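You operate a simulated robot arm through the tools that you are given. There is no shell and no other tool.

You run a simulated robot arm. Do the job below in one go: nothing can be reset, and whatever is moved stays where it is left.

TASK
Clamp the beige carton in its stop and slot in both dividers.
Fine: slide it in without lifting; lock the clamp before the dividers go in.

Only the result counts: the job must be done as asked and must still hold three seconds after the hand-in. Knocking over, shifting, dropping, spilling or breaking anything else fails it.

THE ROBOT
A 7-joint arm with a two-finger parallel gripper, fixed in place. Base frame: the origin is at the foot of the arm, x ahead of it, y to its left, z up; the work surface is at about z = 800. Lengths are in mm, angles in degrees, forces in N, time in s.
With the tool pointing down near the work surface it reaches from about 100 to 660 mm from the base axis. Its first joint turns from -66.0 to 66.0 degrees. Payload 1.57 kg.
The tool frame sits at the grasp point between the pads (the TCP): z along the fingers, y along the line on which they close. The tips reach 30 mm beyond it. Largest opening 80 mm; finger width 17, thickness 12; the body of the gripper, 40 by 82 mm, starts 80 mm behind the TCP.
Orientation is that of the tool frame in the base frame, as [roll, pitch, yaw] about the fixed x, y, z axes, in that order (R = Rz(yaw) Ry(pitch) Rx(roll)). With the fingers straight down and closing along the base's y, the tool's x points along the base's -x, its y along +y and its z along -z.

THE INTERFACE
- The arm moves only by the tool move_arm. Its argument "plan" is a list of rows, each a list of 7 numbers: the shift along the tool's x, y, z in mm, then the turn, a rotation vector about the tool's x, y, z in degrees, then the gripper command, from -1 (fully open) to 1 (shut), values between in proportion. In form: [[x, y, z, rx, ry, rz, gripper], ...]. A call has 1 to 20 rows; each row is the pose to reach, as a shift and turn from the pose commanded when the call began, along the tool's axes at that moment. Rows are played at 5 a second. More than 50 mm and 8.6 degrees between two rows, or a gripper value outside its range, and nothing of the call is played. Where a pose cannot be reached the arm comes as near as it can. A force on the tool above 40 N (or 10 N above the force at the start of the call, whichever is more), or a blocked arm, ends the call early, and 0.2 s more pass. The fingers move at their own pace (about 72 mm/s each) and stop on an object; they squeeze with about 21 N. The grip force told is the motor's: it shows also when the fingers shut on nothing. Time passes only in rows, and 0.2 s behind the last, so rows that repeat a pose let the fingers close. The reply holds the time, the measured pose of the TCP, the force on the tool along the base axes, the opening and the grip force, in the units named above and with some noise, with the torque about the TCP (base axes, N m) and any sound that the robot's microphone picked up.
- Cameras (640 x 400 px; columns grow to the right, rows downward): "scene" is fixed at [60.5, 447, 1409.5]; the picture's right is [-0.64, -0.77, 0.00], its down [-0.54, 0.45, -0.71] and it looks along [0.55, -0.45, -0.70] (base axes); focal length 313 px, centre (320, 200). "wrist" rides on the gripper at [72, -7, -122] in the tool frame; the picture's right is [0.09, 1.00, 0.00], its down [-0.84, 0.08, -0.54] and it looks along [-0.54, 0.05, 0.84] (tool axes); focal length 238 px, centre (320, 200). There is no depth. A picture from a camera that has moved, and an enlarged one, comes with that camera's place and axes in the base frame and with its lens.
- capture(camera): a new picture of that camera. It takes no simulated time.
- enlarge(camera, box): a new picture of the part [left, top, right, bottom] of that camera's present view, enlarged. It takes no simulated time.
- finish_job(): hands the job in; it is judged then, once.

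Places have to be worked out from the pictures, the camera data and where the tool is seen. Open the gripper and draw the arm clear of the work before you hand the job in, unless the task says otherwise.

The tools are called after ">>>" as a command line: name --pt "numbers of a row" for each row, then --argument value for the rest, lists and objects as JSON in quotes. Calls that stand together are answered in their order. move_arm: Moves the arm, as the interface text tells. Its arguments: {"type":"object","properties":{"plan":{"type":"array"}},"required":["plan"]} The other tools are called the same way: capture (camera) takes a picture; enlarge (camera, box) takes an enlarged picture of a part of a camera's view; finish_job () hands the job in.

At the start:

```text
t: 0.0
tool_pos: [403.6, 218.1, 1121.0]
tcp_rot: [180.0, 0.0, -179.9]
ft_force: [-0.2, -0.1, -0.4]
torque: [0.0, 0.03, -0.02]
width: 80.3
grip_force: 0.1
```

scene: 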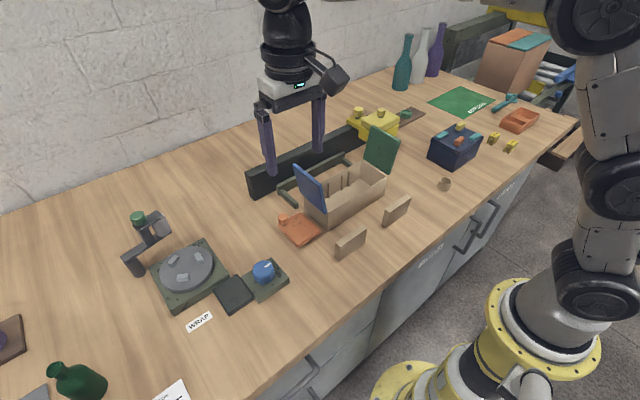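
wrist: 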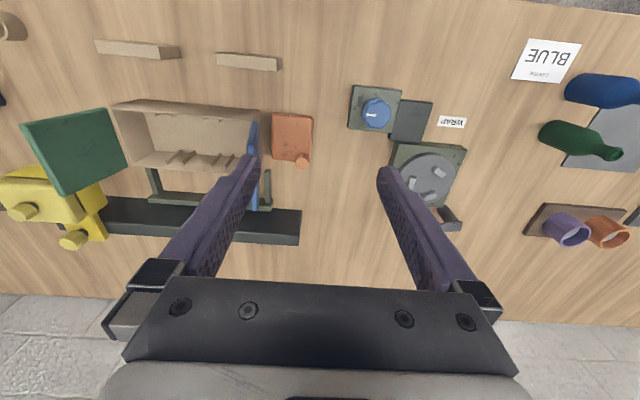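

I'll start by looking closer at the carton, the stop and the clamp in both cameras.

>>> enlarge --camera "scene" --box '[230, 80, 430, 270]'

>>> enlarge --camera "wrist" --box '[0, 20, 330, 260]'

>>> enlarge --camera "scene" --box '[330, 80, 580, 220]'

```text
2.11 times, centred on (330, 175) of scene
camera zoom: at [60.5, 447.0, 1409.5], right [-0.64, -0.77, 0.0], down [-0.54, 0.45, -0.71], along [0.55, -0.45, -0.7], focal length 658 px, centre (299, 253)
```

zoom: 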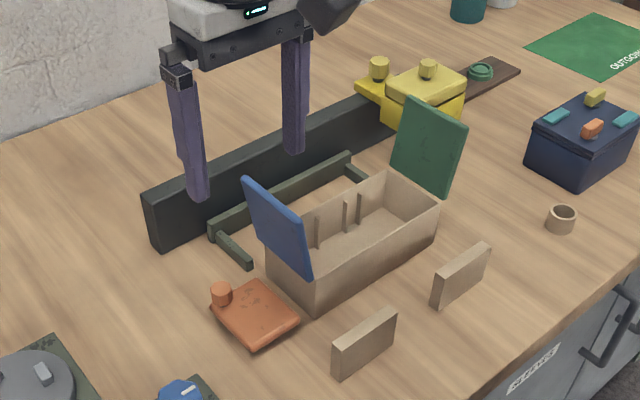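

```text
1.67 times, centred on (165, 140) of wrist
camera zoom: at [331.0, 210.3, 1242.9], right [-0.09, 1.0, 0.0], down [0.84, 0.08, 0.54], along [0.54, 0.05, -0.84], focal length 397 px, centre (578, 300)
```

zoom: 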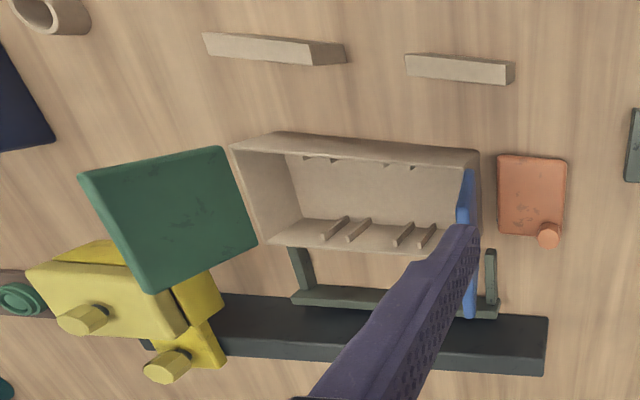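

```text
2.56 times, centred on (455, 150) of scene
camera zoom: at [60.5, 447.0, 1409.5], right [-0.64, -0.77, 0.0], down [-0.54, 0.45, -0.71], along [0.55, -0.45, -0.7], focal length 801 px, centre (-26, 328)
```

zoom: 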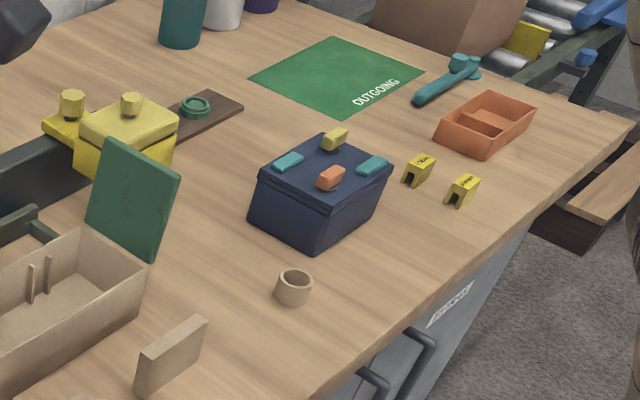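

The carton sits open in front of a dark-green U stop on the black rail. Next to the rail is a yellow unit, and there's an orange plate with a peg. I'll move the arm high over this area to see the clamp better with the wrist camera.

>>> move_arm --pt "17 -36 0 0 0 0 -1" --pt "34 -72 0 0 0 0 -1" --pt "51 -108 0 0 0 0 -1" --pt "68 -144 0 0 0 0 -1" --pt "85 -180 0 0 0 0 -1" --pt "103 -218 0 0 0 0 -1" --pt "103 -218 0 0 0 0 -1"

```text
t: 1.6
tool_pos: [300.7, -2.8, 1119.4]
tcp_rot: [180.0, 0.0, 180.0]
ft_force: [0.7, 0.8, -0.1]
torque: [0.03, -0.03, -0.01]
width: 80.3
grip_force: 0.2
```

The arm is now over x=300, y=0, so I'll take pictures with both cameras.

>>> capture --camera "wrist"

>>> capture --camera "scene"

```text
taken
camera wrist: at [227.1, -9.4, 1242.7], right [-0.09, 1.0, 0.0], down [0.84, 0.08, 0.54], along [0.54, 0.05, -0.84], focal length 238 px, centre (320, 200)
```

wrist: 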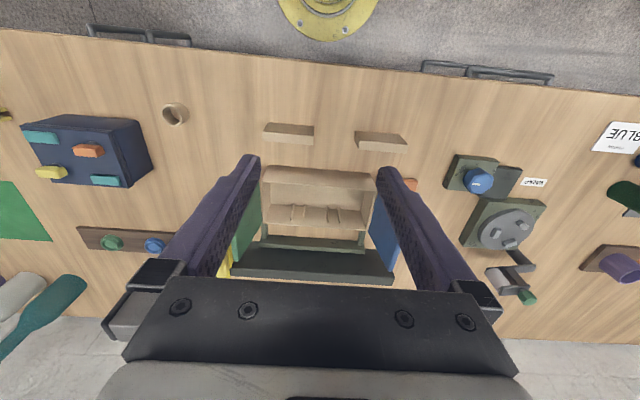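

```text
taken
```

scene: 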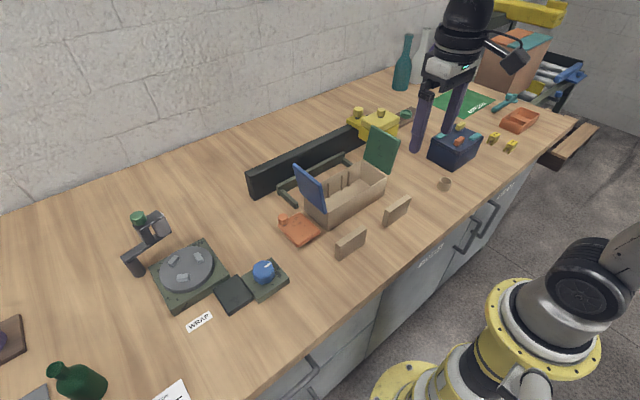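

The scene view isn't blocked now, so I'll zoom in on the yellow unit, the stop and the orange plate.

>>> enlarge --camera "scene" --box '[330, 95, 430, 160]'

>>> enlarge --camera "scene" --box '[240, 140, 400, 240]'

>>> enlarge --camera "wrist" --box '[230, 110, 430, 290]'

```text
6.15 times, centred on (380, 128) of scene
camera zoom: at [60.5, 447.0, 1409.5], right [-0.64, -0.77, 0.0], down [-0.54, 0.45, -0.71], along [0.55, -0.45, -0.7], focal length 1925 px, centre (-49, 646)
```

zoom: 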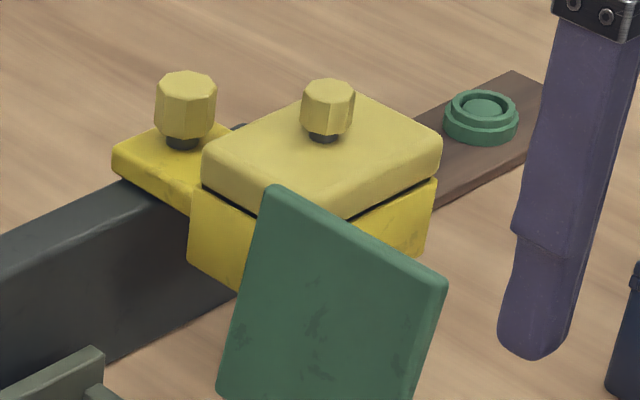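

```text
4.00 times, centred on (320, 190) of scene
camera zoom: at [60.5, 447.0, 1409.5], right [-0.64, -0.77, 0.0], down [-0.54, 0.45, -0.71], along [0.55, -0.45, -0.7], focal length 1251 px, centre (320, 240)
```

zoom: 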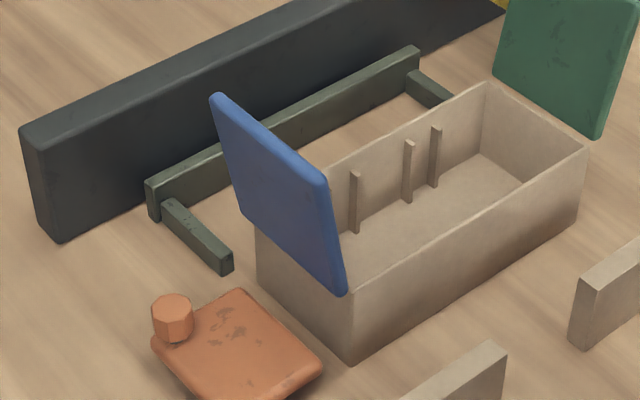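

```text
2.22 times, centred on (330, 200) of wrist
camera zoom: at [227.1, -9.4, 1242.7], right [-0.09, 1.0, 0.0], down [0.84, 0.08, 0.54], along [0.54, 0.05, -0.84], focal length 530 px, centre (298, 200)
```

zoom: 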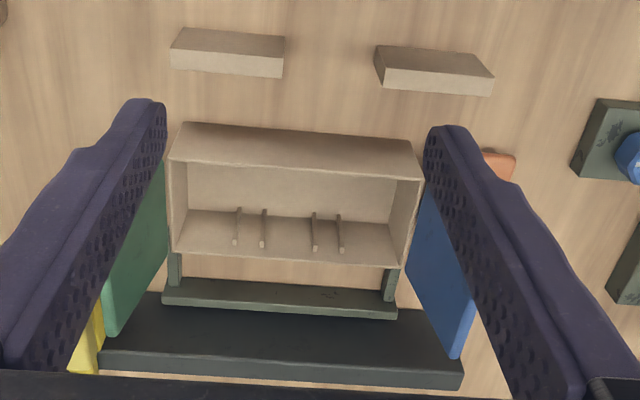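

The yellow unit looks like a carriage on the rail, with two knobs. I'll move over towards y=-280 so the wrist camera can see it between the fingers.

>>> move_arm --pt "-19 -35 5 0 0 0 -1" --pt "-38 -70 10 0 0 0 -1" --pt "-57 -105 15 0 0 0 -1" --pt "-75 -140 20 0 0 0 -1" --pt "-94 -175 25 0 0 0 -1" --pt "-112 -210 30 0 0 0 -1" --pt "-131 -245 35 0 0 0 -1" --pt "-150 -277 40 0 0 0 -1" --pt "-150 -277 40 0 0 0 -1"

>>> capture --camera "wrist"

>>> enlarge --camera "wrist" --box '[230, 100, 420, 280]'

```text
t: 3.6
tool_pos: [451.3, -278.0, 1080.7]
tcp_rot: [-180.0, 0.0, -180.0]
ft_force: [-0.4, 0.8, -0.4]
torque: [0.01, -0.02, 0.0]
width: 80.0
grip_force: 0.0
```

```text
taken
camera wrist: at [378.3, -285.5, 1203.6], right [-0.09, 1.0, 0.0], down [0.84, 0.08, 0.54], along [0.54, 0.05, -0.84], focal length 238 px, centre (320, 200)
```

wrist: 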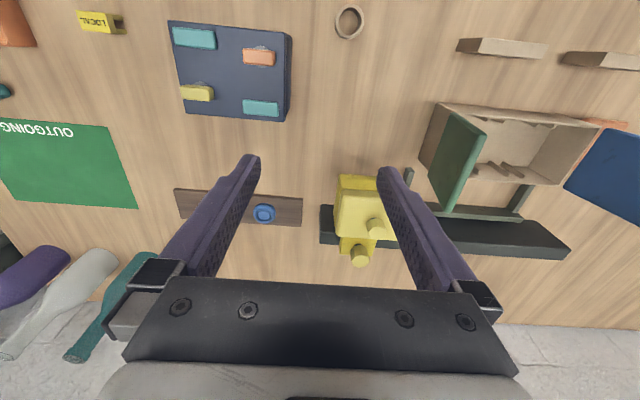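

```text
2.22 times, centred on (325, 190) of wrist
camera zoom: at [378.3, -285.5, 1203.6], right [-0.09, 1.0, 0.0], down [0.84, 0.08, 0.54], along [0.54, 0.05, -0.84], focal length 530 px, centre (309, 222)
```

zoom: 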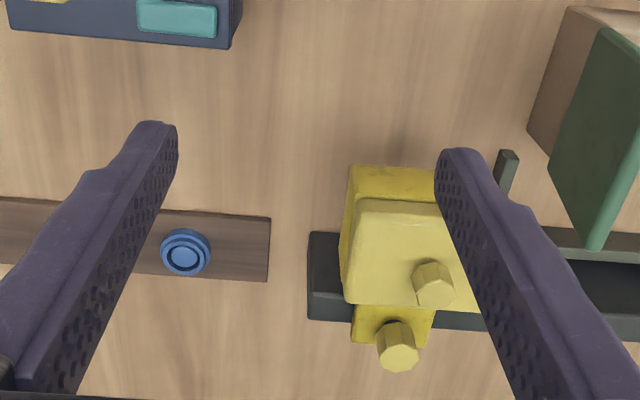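

Combining the two views puts the yellow unit near (575–640, -205) with its top at about z=915. I'll centre it between the fingers and lower a bit for a sharper look.

>>> move_arm --pt "10 35 10 0 0 0 -1" --pt "25 75 25 0 0 0 -1" --pt "25 75 25 0 0 0 -1"

>>> enlarge --camera "wrist" --box '[240, 120, 400, 280]'

>>> capture --camera "wrist"

```text
t: 4.4
tool_pos: [426.1, -203.0, 1055.1]
tcp_rot: [179.9, 0.1, -180.0]
ft_force: [1.0, 0.5, -0.3]
torque: [-0.02, -0.04, 0.02]
width: 80.0
grip_force: 0.1
```

```text
2.50 times, centred on (320, 200) of wrist
camera zoom: at [353.6, -210.1, 1178.1], right [-0.09, 1.0, 0.0], down [0.84, 0.08, 0.54], along [0.54, 0.05, -0.84], focal length 596 px, centre (320, 200)
```

zoom: 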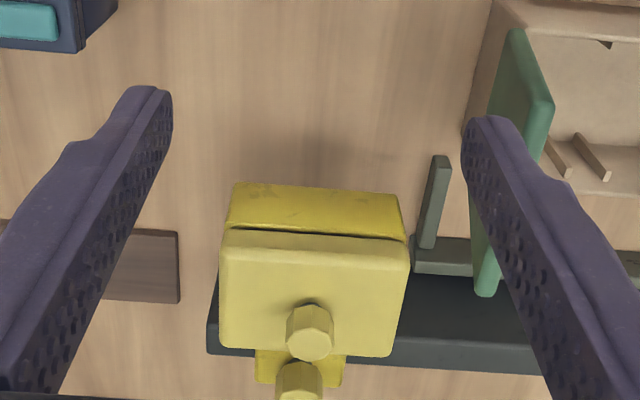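

```text
taken
camera wrist: at [353.6, -210.1, 1178.1], right [-0.09, 1.0, 0.0], down [0.84, 0.08, 0.54], along [0.54, 0.05, -0.84], focal length 238 px, centre (320, 200)
```

wrist: 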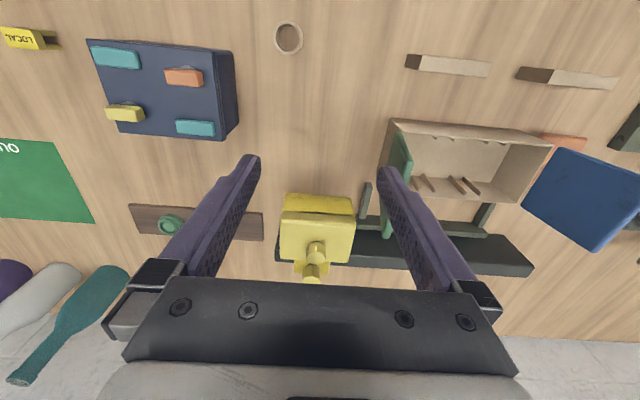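

The yellow unit has a block with a lid and knob in front of the rail, and a plate with a second knob on top of the rail. Next I'll look at the orange plate and the +y side of the carton.

>>> move_arm --pt "5 46 -5 0 0 0 -1" --pt "11 92 -10 0 0 0 -1" --pt "17 138 -15 0 0 0 -1" --pt "23 184 -15 0 0 0 -1" --pt "29 230 -15 0 0 0 -1" --pt "40 276 -15 0 0 0 -1" --pt "50 322 -5 0 0 0 -1" --pt "60 368 5 0 0 0 -1" --pt "60 368 5 0 0 0 -1"

>>> capture --camera "wrist"

>>> enlarge --camera "wrist" --box '[200, 80, 400, 260]'

>>> enlarge --camera "wrist" --box '[0, 60, 240, 260]'

```text
t: 6.4
tool_pos: [364.9, 164.2, 1050.4]
tcp_rot: [-180.0, 0.0, 179.9]
ft_force: [-0.7, 0.1, 0.5]
torque: [-0.06, 0.01, 0.03]
width: 79.9
grip_force: 0.2
```

```text
taken
camera wrist: at [292.2, 158.0, 1172.6], right [-0.09, 1.0, 0.0], down [0.84, 0.08, 0.54], along [0.54, 0.05, -0.84], focal length 238 px, centre (320, 200)
```

wrist: 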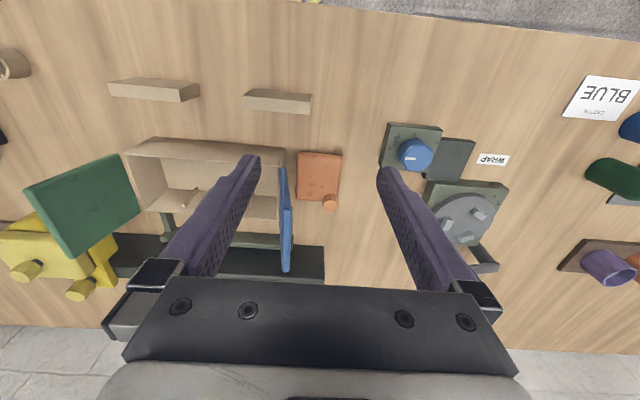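

```text
2.22 times, centred on (300, 170) of wrist
camera zoom: at [292.2, 158.0, 1172.6], right [-0.09, 1.0, 0.0], down [0.84, 0.08, 0.54], along [0.54, 0.05, -0.84], focal length 530 px, centre (364, 267)
```

zoom: 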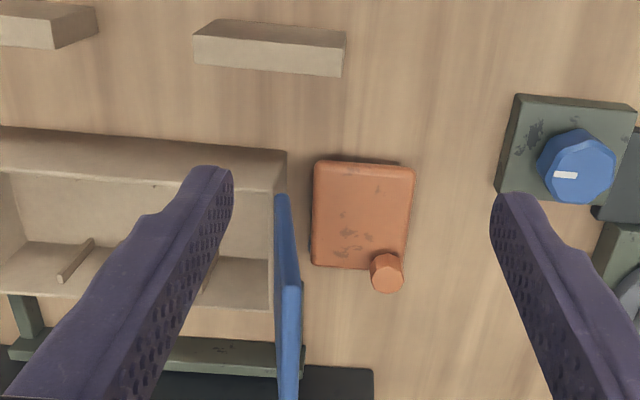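

```text
2.00 times, centred on (120, 160) of wrist
camera zoom: at [292.2, 158.0, 1172.6], right [-0.09, 1.0, 0.0], down [0.84, 0.08, 0.54], along [0.54, 0.05, -0.84], focal length 477 px, centre (720, 280)
```

zoom: 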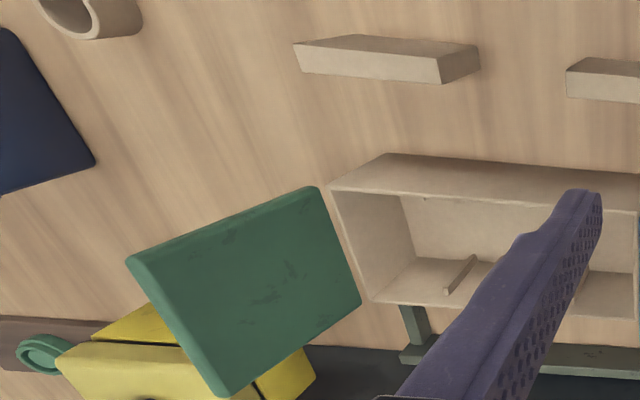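

The yellow unit's underside comes out at about z=886, which is above the carton. That makes it a separate head that travels over the carton, not the clamp. The orange plate with the peg handle, at about (478, 172), is probably the clamp, so I'll go lower to see how it's mounted.

>>> move_arm --pt "5 11 45 0 0 0 -1" --pt "5 11 90 0 0 0 -1" --pt "5 11 90 0 0 0 -1"

>>> capture --camera "wrist"

>>> enlarge --camera "wrist" --box '[250, 120, 390, 260]'

>>> enlarge --camera "scene" --box '[265, 195, 335, 255]'

```text
t: 7.2
tool_pos: [359.7, 175.3, 959.1]
tcp_rot: [-179.9, 0.0, 179.9]
ft_force: [-0.4, 0.0, -0.1]
torque: [0.02, -0.01, 0.02]
width: 80.0
grip_force: 0.1
```

```text
taken
camera wrist: at [286.9, 168.9, 1082.6], right [-0.09, 1.0, 0.0], down [0.84, 0.08, 0.54], along [0.54, 0.05, -0.84], focal length 238 px, centre (320, 200)
```

wrist: 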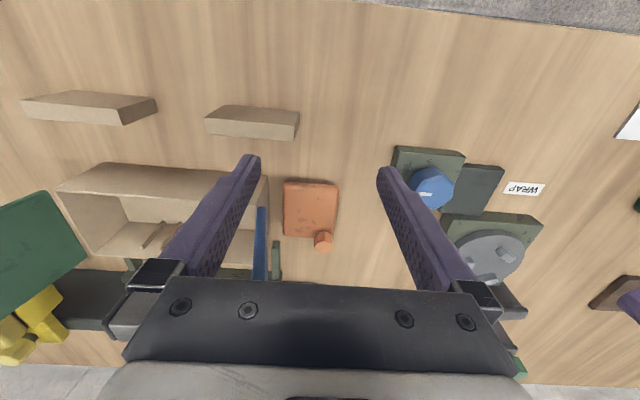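

```text
2.86 times, centred on (320, 190) of wrist
camera zoom: at [286.9, 168.9, 1082.6], right [-0.09, 1.0, 0.0], down [0.84, 0.08, 0.54], along [0.54, 0.05, -0.84], focal length 681 px, centre (320, 229)
```

zoom: 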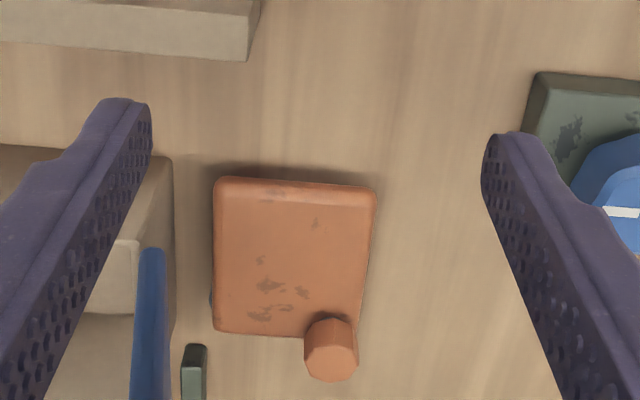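

```text
6.67 times, centred on (300, 225) of scene
camera zoom: at [60.5, 447.1, 1409.5], right [-0.64, -0.77, 0.0], down [-0.54, 0.45, -0.71], along [0.55, -0.45, -0.7], focal length 2085 px, centre (453, 33)
```

zoom: 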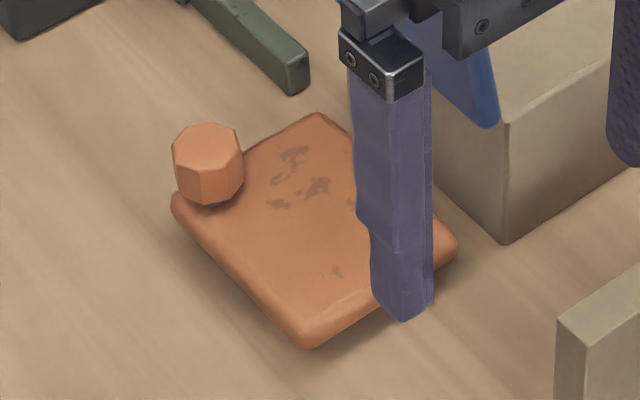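

There's a small bluish spot at the plate's -y edge, so I'll zoom in harder on it.

>>> enlarge --camera "wrist" --box '[270, 170, 345, 255]'

>>> enlarge --camera "scene" --box '[275, 205, 325, 250]'

>>> enlarge --camera "wrist" --box '[20, 80, 300, 180]'

```text
4.71 times, centred on (308, 212) of wrist
camera zoom: at [286.9, 168.9, 1082.6], right [-0.09, 1.0, 0.0], down [0.84, 0.08, 0.54], along [0.54, 0.05, -0.84], focal length 1122 px, centre (379, 141)
```

zoom: 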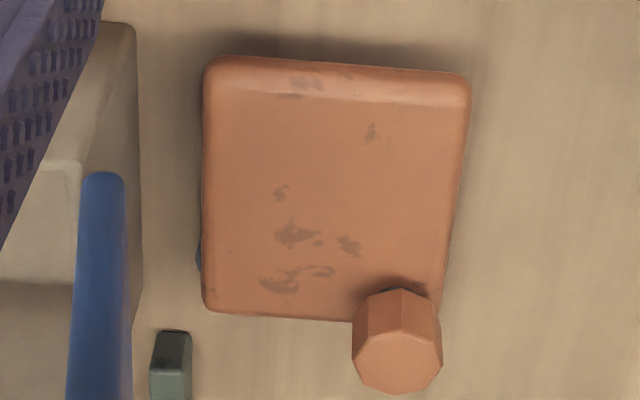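

```text
8.89 times, centred on (300, 228) of scene
camera zoom: at [60.5, 447.1, 1409.5], right [-0.64, -0.77, 0.0], down [-0.54, 0.45, -0.71], along [0.55, -0.45, -0.7], focal length 2780 px, centre (498, -44)
```

zoom: 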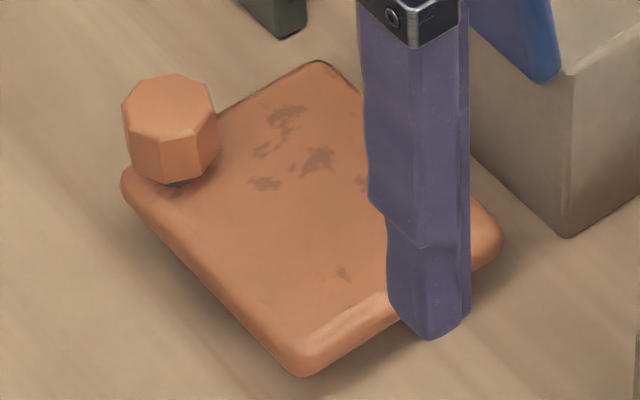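

```text
2.29 times, centred on (160, 130) of wrist
camera zoom: at [286.9, 168.9, 1082.6], right [-0.09, 1.0, 0.0], down [0.84, 0.08, 0.54], along [0.54, 0.05, -0.84], focal length 545 px, centre (686, 360)
```

zoom: 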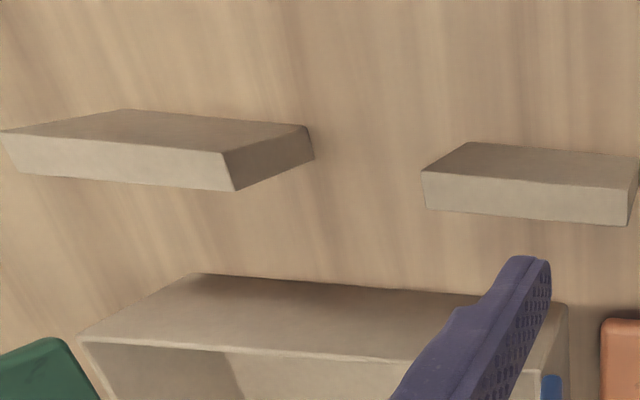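

There's a dark hub under the plate near its +x, -y corner, around (508, 138). So the orange plate looks like a swing clamp that pivots there, next to the stop arm, with the peg as its handle. Next I'll go above the carton to measure it, its slots and the stop.

>>> move_arm --pt "0 0 -45 0 0 0 -1" --pt "0 0 -86 0 0 0 -1" --pt "-15 -40 -86 0 0 0 -1" --pt "-30 -80 -86 0 0 0 -1" --pt "-50 -120 -86 0 0 0 -1" --pt "-70 -165 -86 0 0 0 -1" --pt "-70 -165 -86 0 0 0 -1"

>>> capture --camera "wrist"

>>> enlarge --camera "wrist" --box '[220, 80, 420, 200]'

>>> enlarge --camera "wrist" --box '[240, 140, 400, 270]'

```text
t: 8.8
tool_pos: [430.7, 10.2, 1047.2]
tcp_rot: [180.0, 0.0, -180.0]
ft_force: [0.0, -0.3, -0.1]
torque: [-0.02, -0.02, 0.01]
width: 80.0
grip_force: 0.0
```

```text
taken
camera wrist: at [356.7, 3.1, 1169.4], right [-0.09, 1.0, 0.0], down [0.84, 0.08, 0.54], along [0.54, 0.05, -0.84], focal length 238 px, centre (320, 200)
```

wrist: 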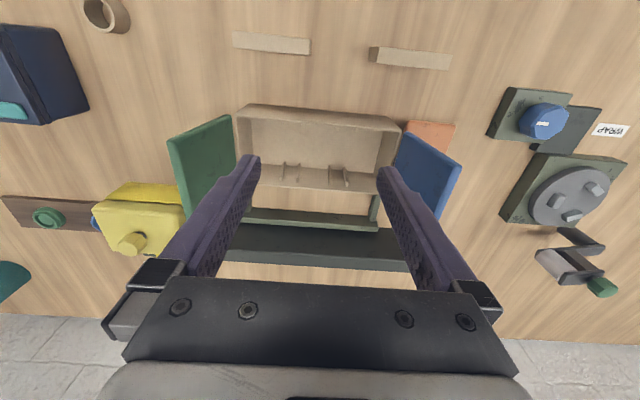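

```text
3.20 times, centred on (320, 140) of wrist
camera zoom: at [356.7, 3.1, 1169.4], right [-0.09, 1.0, 0.0], down [0.84, 0.08, 0.54], along [0.54, 0.05, -0.84], focal length 763 px, centre (320, 392)
```

zoom: 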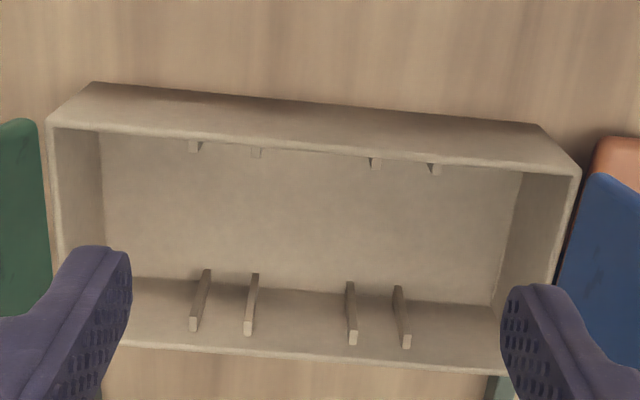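

```text
3.08 times, centred on (320, 205) of wrist
camera zoom: at [356.7, 3.1, 1169.4], right [-0.09, 1.0, 0.0], down [0.84, 0.08, 0.54], along [0.54, 0.05, -0.84], focal length 733 px, centre (320, 185)
```

zoom: 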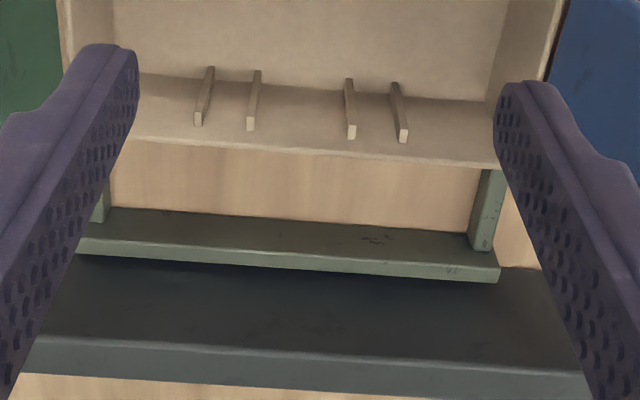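

Measurements so far:
- **Carton:** x≈437–529, y≈-92–112, height about 77.
- **Stop:** crossbar front at x≈623, arms at y≈-101 and 123.
- **Dividers:** about 84×14×57, centred near (361, 110) and (361, -51).

I'll lower the open gripper at x=400, y=10, between the dividers and the carton, ready to push with both fingers.

>>> move_arm --pt "30 0 0 0 0 0 -1" --pt "30 0 50 0 0 0 -1" --pt "30 0 100 0 0 0 -1" --pt "30 0 150 0 0 0 -1" --pt "30 0 185 0 0 0 -1" --pt "30 0 208 0 0 0 -1" --pt "30 0 208 0 0 0 -1"

>>> capture --camera "wrist"

>>> enlarge --camera "scene" --box '[260, 130, 430, 270]'

```text
t: 10.4
tool_pos: [401.0, 12.6, 838.7]
tcp_rot: [180.0, 0.1, -180.0]
ft_force: [-0.4, 0.3, 0.5]
torque: [-0.03, 0.0, -0.01]
width: 80.0
grip_force: 0.0
```

```text
taken
camera wrist: at [327.5, 4.8, 961.3], right [-0.09, 1.0, 0.0], down [0.84, 0.08, 0.54], along [0.54, 0.05, -0.84], focal length 238 px, centre (320, 200)
```

wrist: 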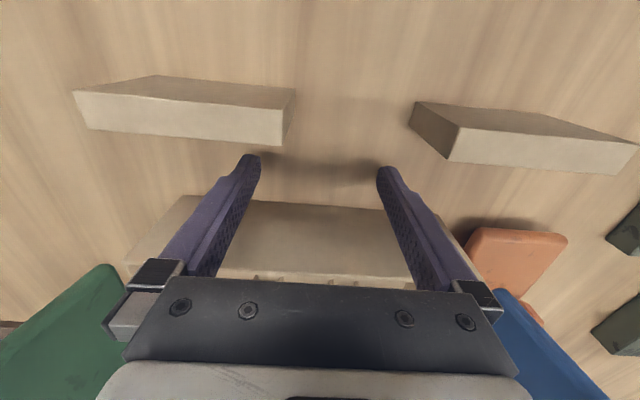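

```text
2.86 times, centred on (345, 200) of scene
camera zoom: at [60.5, 447.1, 1409.5], right [-0.64, -0.77, 0.0], down [-0.54, 0.45, -0.71], along [0.55, -0.45, -0.7], focal length 894 px, centre (249, 200)
```

zoom: 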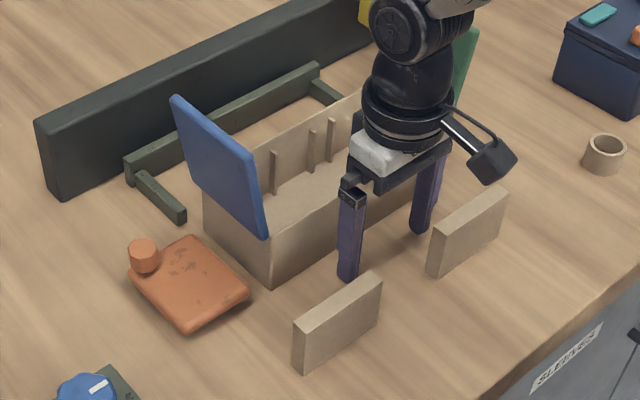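

The fingers are clear of everything, with the tips about 9 mm above the table. I'll push the carton along +x gently, stopping well short of the stop so I can check its alignment.

>>> move_arm --pt "-10 0 0 0 0 0 -1" --pt "-20 0 0 0 0 0 -1" --pt "-26 0 0 0 0 0 -1" --pt "-31 0 0 0 0 0 -1" --pt "-36 0 0 0 0 0 -1" --pt "-42 0 0 0 0 0 -1" --pt "-48 0 0 0 0 0 -1" --pt "-54 0 0 0 0 0 -1" --pt "-60 0 0 0 0 0 -1" --pt "-66 0 0 0 0 0 -1" --pt "-72 0 0 0 0 0 -1" --pt "-72 0 0 0 0 0 -1"

>>> capture --camera "wrist"

>>> enlarge --camera "scene" --box '[240, 130, 400, 250]'

```text
t: 13.0
tool_pos: [472.6, 10.6, 838.7]
tcp_rot: [180.0, 0.1, -180.0]
ft_force: [-0.2, -0.7, -0.5]
torque: [0.05, -0.05, 0.03]
width: 79.9
grip_force: 0.1
```

```text
taken
camera wrist: at [400.1, 4.5, 960.9], right [-0.09, 1.0, 0.0], down [0.84, 0.08, 0.54], along [0.54, 0.05, -0.84], focal length 238 px, centre (320, 200)
```

wrist: 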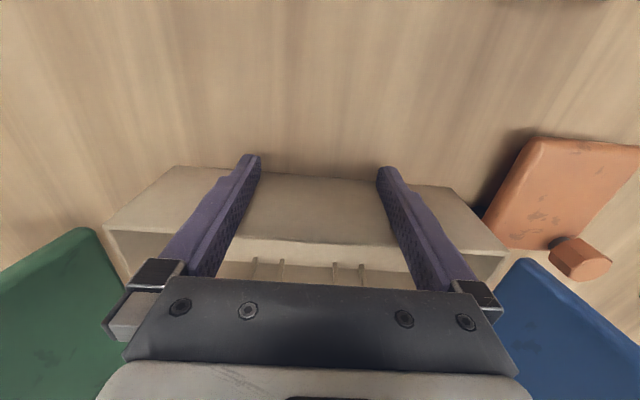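

```text
3.33 times, centred on (320, 190) of scene
camera zoom: at [60.5, 447.0, 1409.5], right [-0.64, -0.77, 0.0], down [-0.54, 0.45, -0.71], along [0.55, -0.45, -0.7], focal length 1043 px, centre (320, 233)
```

zoom: 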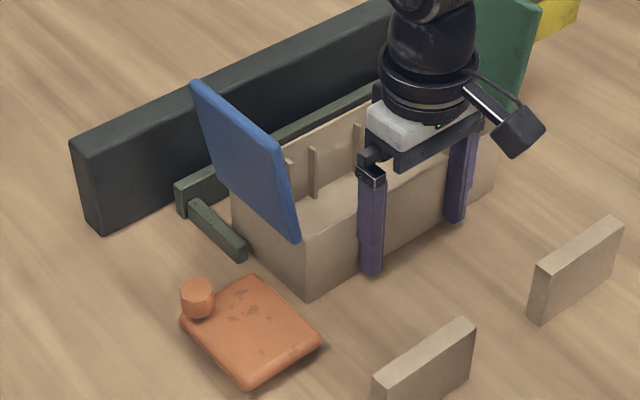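

The carton slides square and is starting to enter between the arms. I'll keep pushing in smaller steps towards the crossbar.

>>> move_arm --pt "-6 0 0 0 0 0 -1" --pt "-12 0 0 0 0 0 -1" --pt "-18 0 0 0 0 0 -1" --pt "-24 0 0 0 0 0 -1" --pt "-29 0 0 0 0 0 -1" --pt "-33 0 0 0 0 0 -1" --pt "-37 0 0 0 0 0 -1" --pt "-41 0 0 0 0 0 -1" --pt "-43 0 0 0 0 0 -1" --pt "-43 0 0 0 0 0 -1"

>>> capture --camera "wrist"

>>> enlarge --camera "scene" --box '[240, 110, 400, 230]'

```text
t: 15.2
tool_pos: [514.6, 11.6, 837.4]
tcp_rot: [-180.0, -0.4, 180.0]
ft_force: [-20.1, -1.3, 9.7]
torque: [0.01, -0.55, -0.03]
width: 80.2
grip_force: 0.0
```

```text
taken
camera wrist: at [441.5, 4.4, 961.0], right [-0.09, 1.0, 0.0], down [0.84, 0.08, 0.54], along [0.53, 0.05, -0.84], focal length 238 px, centre (320, 200)
```

wrist: 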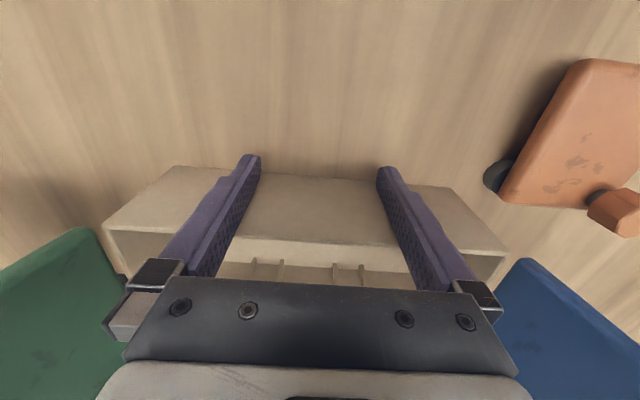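

```text
3.33 times, centred on (320, 170) of scene
camera zoom: at [59.8, 447.0, 1409.6], right [-0.64, -0.77, 0.0], down [-0.54, 0.45, -0.71], along [0.55, -0.45, -0.7], focal length 1043 px, centre (320, 300)
```

zoom: 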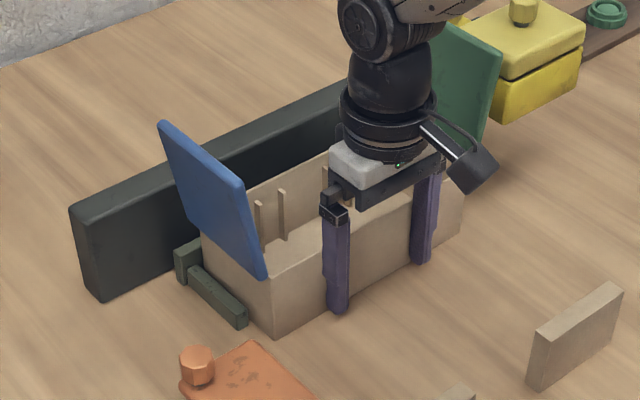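

The push force rose to 20 N at TCP x≈514.6, so the carton is against the crossbar with its front face at about x=523. The wrist view now shows a dark round hub under the orange plate's +x, -y corner. I'll zoom in on it and on the seating.

>>> enlarge --camera "wrist" --box '[470, 40, 640, 250]'

>>> enlarge --camera "scene" --box '[270, 170, 350, 230]'

>>> enlarge --camera "wrist" --box '[90, 140, 530, 300]'

```text
1.90 times, centred on (555, 145) of wrist
camera zoom: at [441.5, 4.4, 961.0], right [-0.09, 1.0, 0.0], down [0.84, 0.08, 0.54], along [0.53, 0.05, -0.84], focal length 454 px, centre (-128, 305)
```

zoom: 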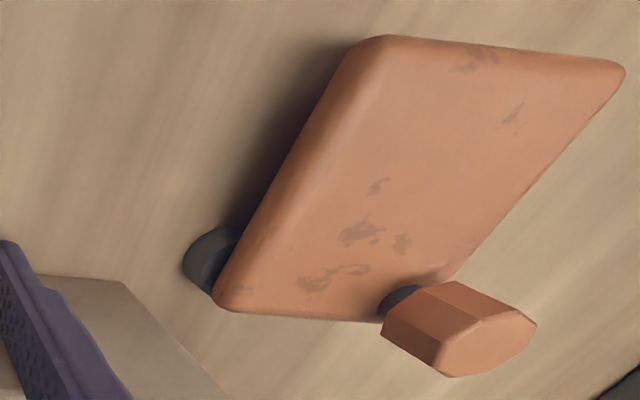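

```text
6.67 times, centred on (310, 200) of scene
camera zoom: at [59.8, 447.0, 1409.6], right [-0.64, -0.77, 0.0], down [-0.54, 0.45, -0.71], along [0.55, -0.45, -0.7], focal length 2085 px, centre (387, 200)
```

zoom: 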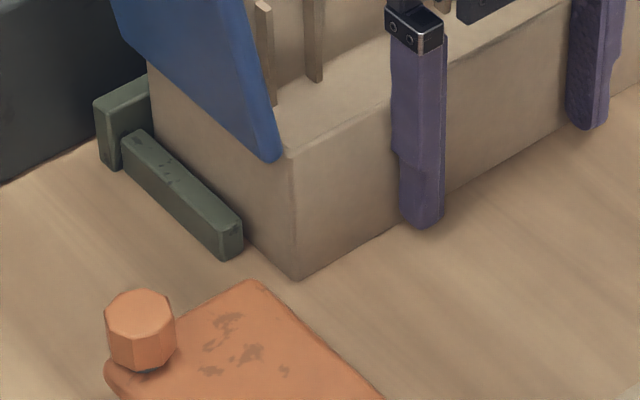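

```text
1.45 times, centred on (310, 220) of wrist
camera zoom: at [441.5, 4.4, 961.0], right [-0.09, 1.0, 0.0], down [0.84, 0.08, 0.54], along [0.53, 0.05, -0.84], focal length 347 px, centre (334, 171)
```

zoom: 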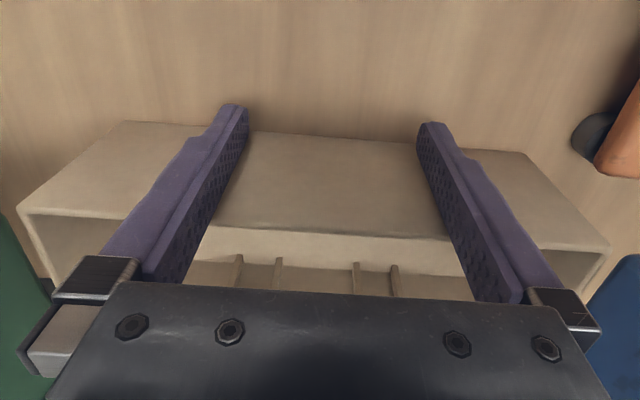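

The hub is a short post under the plate's corner at about (507, 148), so swinging the plate about 90° counter-clockwise brings its edge against the carton's front. I'll back off from the carton, lift, and check the seating from above.

>>> move_arm --pt "10 0 0 0 0 0 -1" --pt "25 0 0 0 0 0 -1" --pt "45 0 0 0 0 0 -1" --pt "45 0 -50 0 0 0 -1" --pt "45 0 -100 0 0 0 -1" --pt "45 0 -150 0 0 0 -1" --pt "45 0 -200 0 0 0 -1" --pt "45 45 -240 0 0 0 -1" --pt "30 90 -240 0 0 0 -1" --pt "30 90 -240 0 0 0 -1"

>>> capture --camera "wrist"

>>> enlarge --camera "wrist" --box '[200, 100, 400, 250]'

>>> enlarge --camera "scene" --box '[240, 110, 400, 250]'

```text
refused: row 8 steps farther than a row can; nothing moved
```

```text
taken
camera wrist: at [441.5, 4.4, 961.0], right [-0.09, 1.0, 0.0], down [0.84, 0.08, 0.54], along [0.53, 0.05, -0.84], focal length 238 px, centre (320, 200)
```

wrist: 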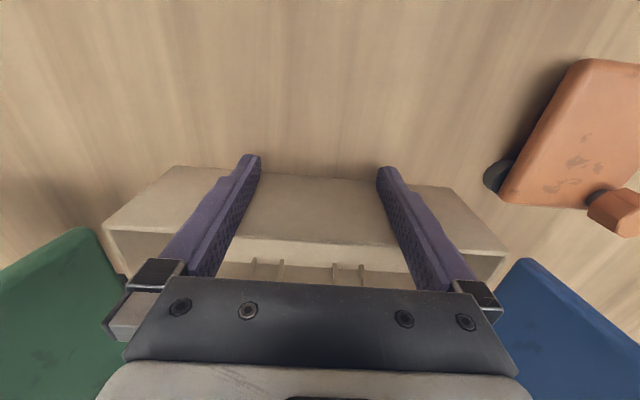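

```text
2.67 times, centred on (300, 175) of wrist
camera zoom: at [441.5, 4.4, 961.0], right [-0.09, 1.0, 0.0], down [0.84, 0.08, 0.54], along [0.53, 0.05, -0.84], focal length 636 px, centre (373, 267)
```

zoom: 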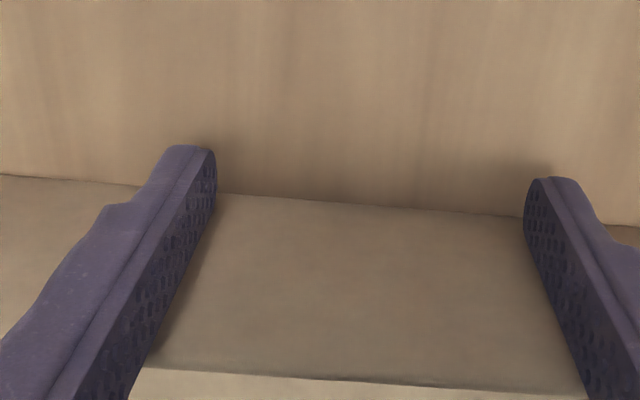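

```text
2.86 times, centred on (320, 180) of scene
camera zoom: at [59.8, 447.0, 1409.6], right [-0.64, -0.77, 0.0], down [-0.54, 0.45, -0.71], along [0.55, -0.45, -0.7], focal length 894 px, centre (320, 257)
```

zoom: 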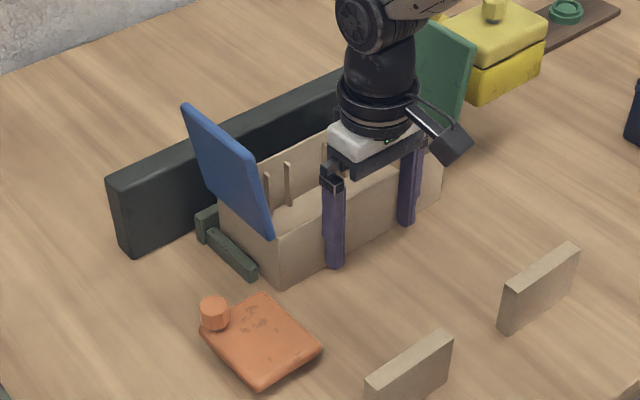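

One row's step was over the 50 mm limit and nothing moved, so I'll send it again with smaller steps.

>>> move_arm --pt "10 0 0 0 0 0 -1" --pt "25 0 0 0 0 0 -1" --pt "45 0 0 0 0 0 -1" --pt "45 0 -45 0 0 0 -1" --pt "45 0 -90 0 0 0 -1" --pt "45 0 -135 0 0 0 -1" --pt "45 0 -180 0 0 0 -1" --pt "45 25 -210 0 0 0 -1" --pt "40 60 -220 0 0 0 -1" --pt "30 90 -220 0 0 0 -1" --pt "30 90 -220 0 0 0 -1"

>>> capture --camera "wrist"

>>> enlarge --camera "wrist" --box '[200, 100, 400, 250]'

>>> enlarge --camera "scene" --box '[240, 110, 400, 250]'

```text
t: 17.6
tool_pos: [486.9, 102.6, 1057.8]
tcp_rot: [180.0, 0.0, 179.9]
ft_force: [-0.3, -0.5, -0.2]
torque: [-0.02, 0.02, -0.01]
width: 79.9
grip_force: 0.0
```

```text
taken
camera wrist: at [413.7, 95.1, 1180.7], right [-0.09, 1.0, 0.0], down [0.84, 0.08, 0.54], along [0.54, 0.05, -0.84], focal length 238 px, centre (320, 200)
```

wrist: 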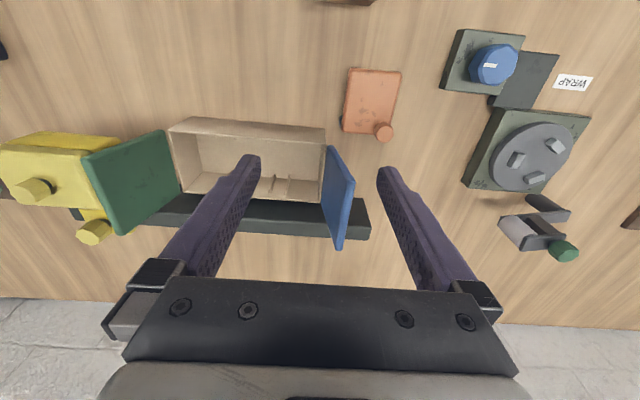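

```text
2.67 times, centred on (300, 175) of wrist
camera zoom: at [413.7, 95.1, 1180.7], right [-0.09, 1.0, 0.0], down [0.84, 0.08, 0.54], along [0.54, 0.05, -0.84], focal length 636 px, centre (373, 267)
```

zoom: 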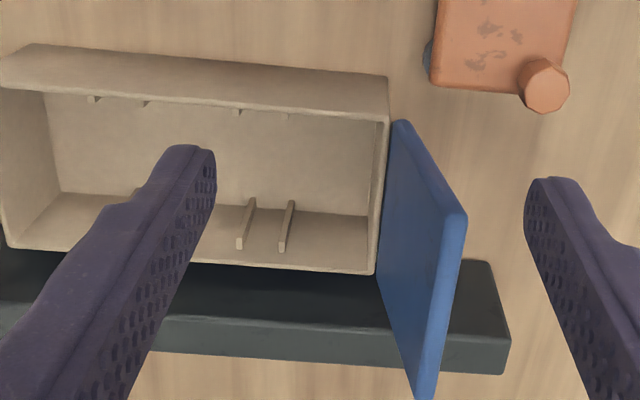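

```text
2.86 times, centred on (320, 180) of scene
camera zoom: at [60.4, 447.1, 1409.5], right [-0.64, -0.77, 0.0], down [-0.54, 0.45, -0.71], along [0.55, -0.45, -0.7], focal length 894 px, centre (320, 257)
```

zoom: 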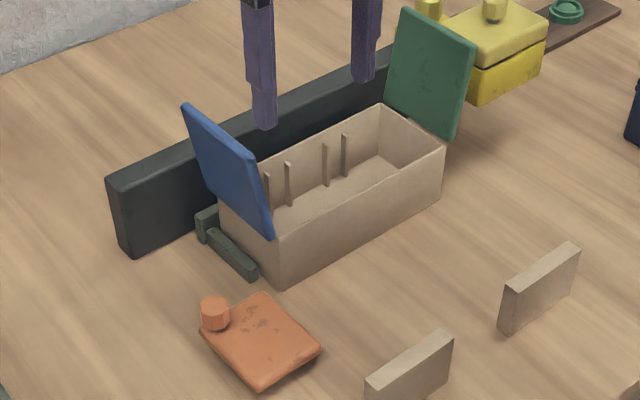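

The carton is fully between the arms and against the crossbar. I'll move over the peg at about (502, 194.5) and turn the gripper 90° so the fingers straddle it along x, with the camera on the +y side, away from the flap.

>>> move_arm --pt "-1.5 8.5 0 0 0 8.2 -1" --pt "-3 17 0 0 0 16.4 -1" --pt "-4.5 25.5 0 0 0 24.6 -1" --pt "-6 34 0 0 0 32.8 -1" --pt "-7.5 42.5 0 0 0 41 -1" --pt "-9 51 0 0 0 49.2 -1" --pt "-10.5 60 0 0 0 57.4 -0.6" --pt "-12 68 5 0 0 65.6 -0.3" --pt "-13.5 77 10 0 0 73.8 0" --pt "-15 85 20 0 0 82 0.1" --pt "-16.5 94 40 0 0 90 0.1" --pt "-16.5 94 60 0 0 90 0.1" --pt "-16.5 94 60 0 0 90 0.1"

>>> capture --camera "wrist"

>>> enlarge --camera "scene" --box '[240, 110, 400, 250]'

```text
t: 20.4
tool_pos: [502.6, 194.4, 997.1]
tcp_rot: [-180.0, 0.0, 90.0]
ft_force: [0.6, 0.0, 0.1]
torque: [-0.01, -0.01, -0.01]
width: 35.7
grip_force: 0.1
```

```text
taken
camera wrist: at [494.8, 266.7, 1120.4], right [1.0, 0.09, 0.0], down [0.08, -0.84, 0.54], along [0.05, -0.54, -0.84], focal length 238 px, centre (320, 200)
```

wrist: 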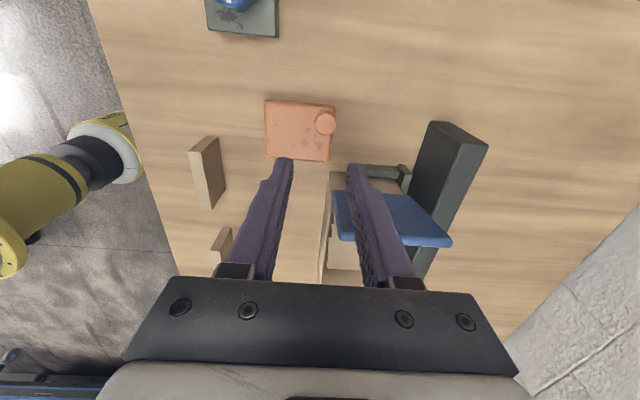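

```text
2.86 times, centred on (320, 180) of scene
camera zoom: at [60.5, 447.1, 1409.5], right [-0.64, -0.77, 0.0], down [-0.54, 0.45, -0.71], along [0.55, -0.45, -0.7], focal length 894 px, centre (320, 257)
```

zoom: 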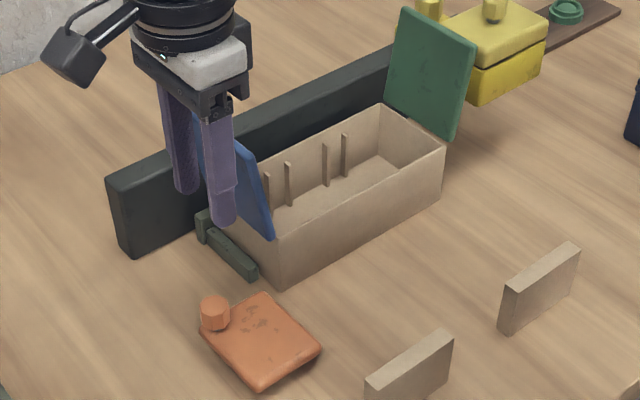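

I'll zoom in on the peg, the plate and the fingertips from this angle to refine the peg position.

>>> enlarge --camera "wrist" --box '[250, 85, 390, 180]'

>>> enlarge --camera "scene" --box '[265, 185, 335, 235]'

```text
4.21 times, centred on (320, 132) of wrist
camera zoom: at [494.8, 266.7, 1120.4], right [1.0, 0.09, 0.0], down [0.08, -0.84, 0.54], along [0.05, -0.54, -0.84], focal length 1004 px, centre (320, 484)
```

zoom: 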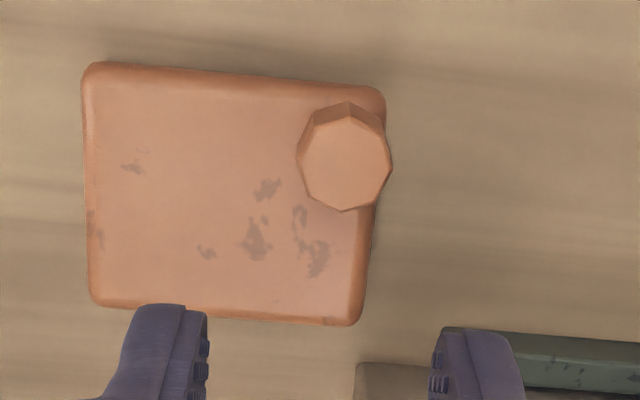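

```text
8.00 times, centred on (300, 210) of scene
camera zoom: at [60.5, 447.1, 1409.5], right [-0.64, -0.77, 0.0], down [-0.54, 0.45, -0.71], along [0.55, -0.45, -0.7], focal length 2502 px, centre (480, 120)
```

zoom: 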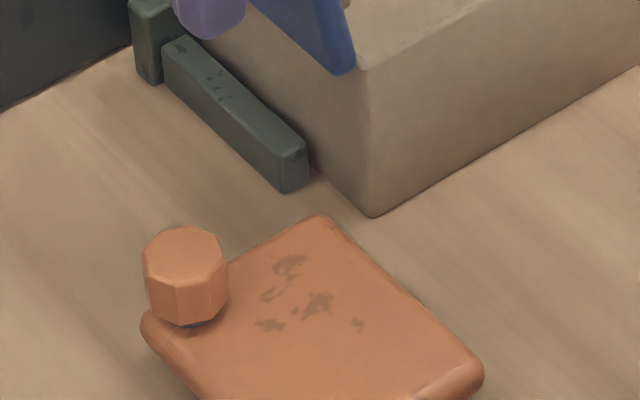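

The peg centre refines to about (509, 194.5), top z≈848, with the plate top at z≈821 and the pivot near (509, 148). I'll lower the part-open fingers so they straddle the peg, with the tips a few mm above the plate.

>>> move_arm --pt "0 7 0 0 0 0 0.1" --pt "0 7 40 0 0 0 0.1" --pt "0 7 75 0 0 0 0.1" --pt "0 7 105 0 0 0 0.1" --pt "0 7 125 0 0 0 0.1" --pt "0 7 135 0 0 0 0.1" --pt "0 7 141 0 0 0 0.1" --pt "0 7 141 0 0 0 0.1"

>>> capture --camera "wrist"

>>> enlarge --camera "scene" --box '[240, 150, 350, 240]'

```text
t: 22.2
tool_pos: [509.5, 195.1, 856.9]
tcp_rot: [-179.9, 0.0, 90.0]
ft_force: [0.3, 0.6, 0.1]
torque: [-0.03, 0.0, -0.03]
width: 35.9
grip_force: 0.0
```

```text
taken
camera wrist: at [501.3, 266.9, 979.8], right [1.0, 0.09, 0.0], down [0.08, -0.84, 0.54], along [0.05, -0.54, -0.84], focal length 238 px, centre (320, 200)
```

wrist: 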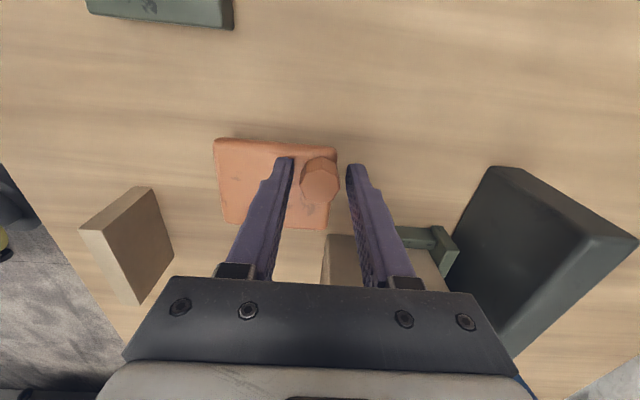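

```text
4.44 times, centred on (295, 195) of scene
camera zoom: at [60.5, 447.1, 1409.5], right [-0.64, -0.77, 0.0], down [-0.54, 0.45, -0.71], along [0.55, -0.45, -0.7], focal length 1390 px, centre (431, 222)
```

zoom: 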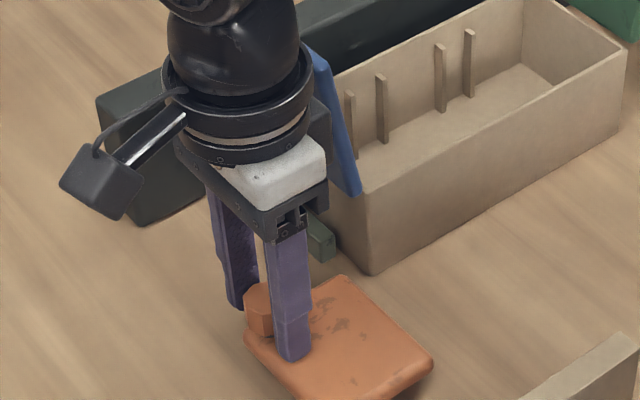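

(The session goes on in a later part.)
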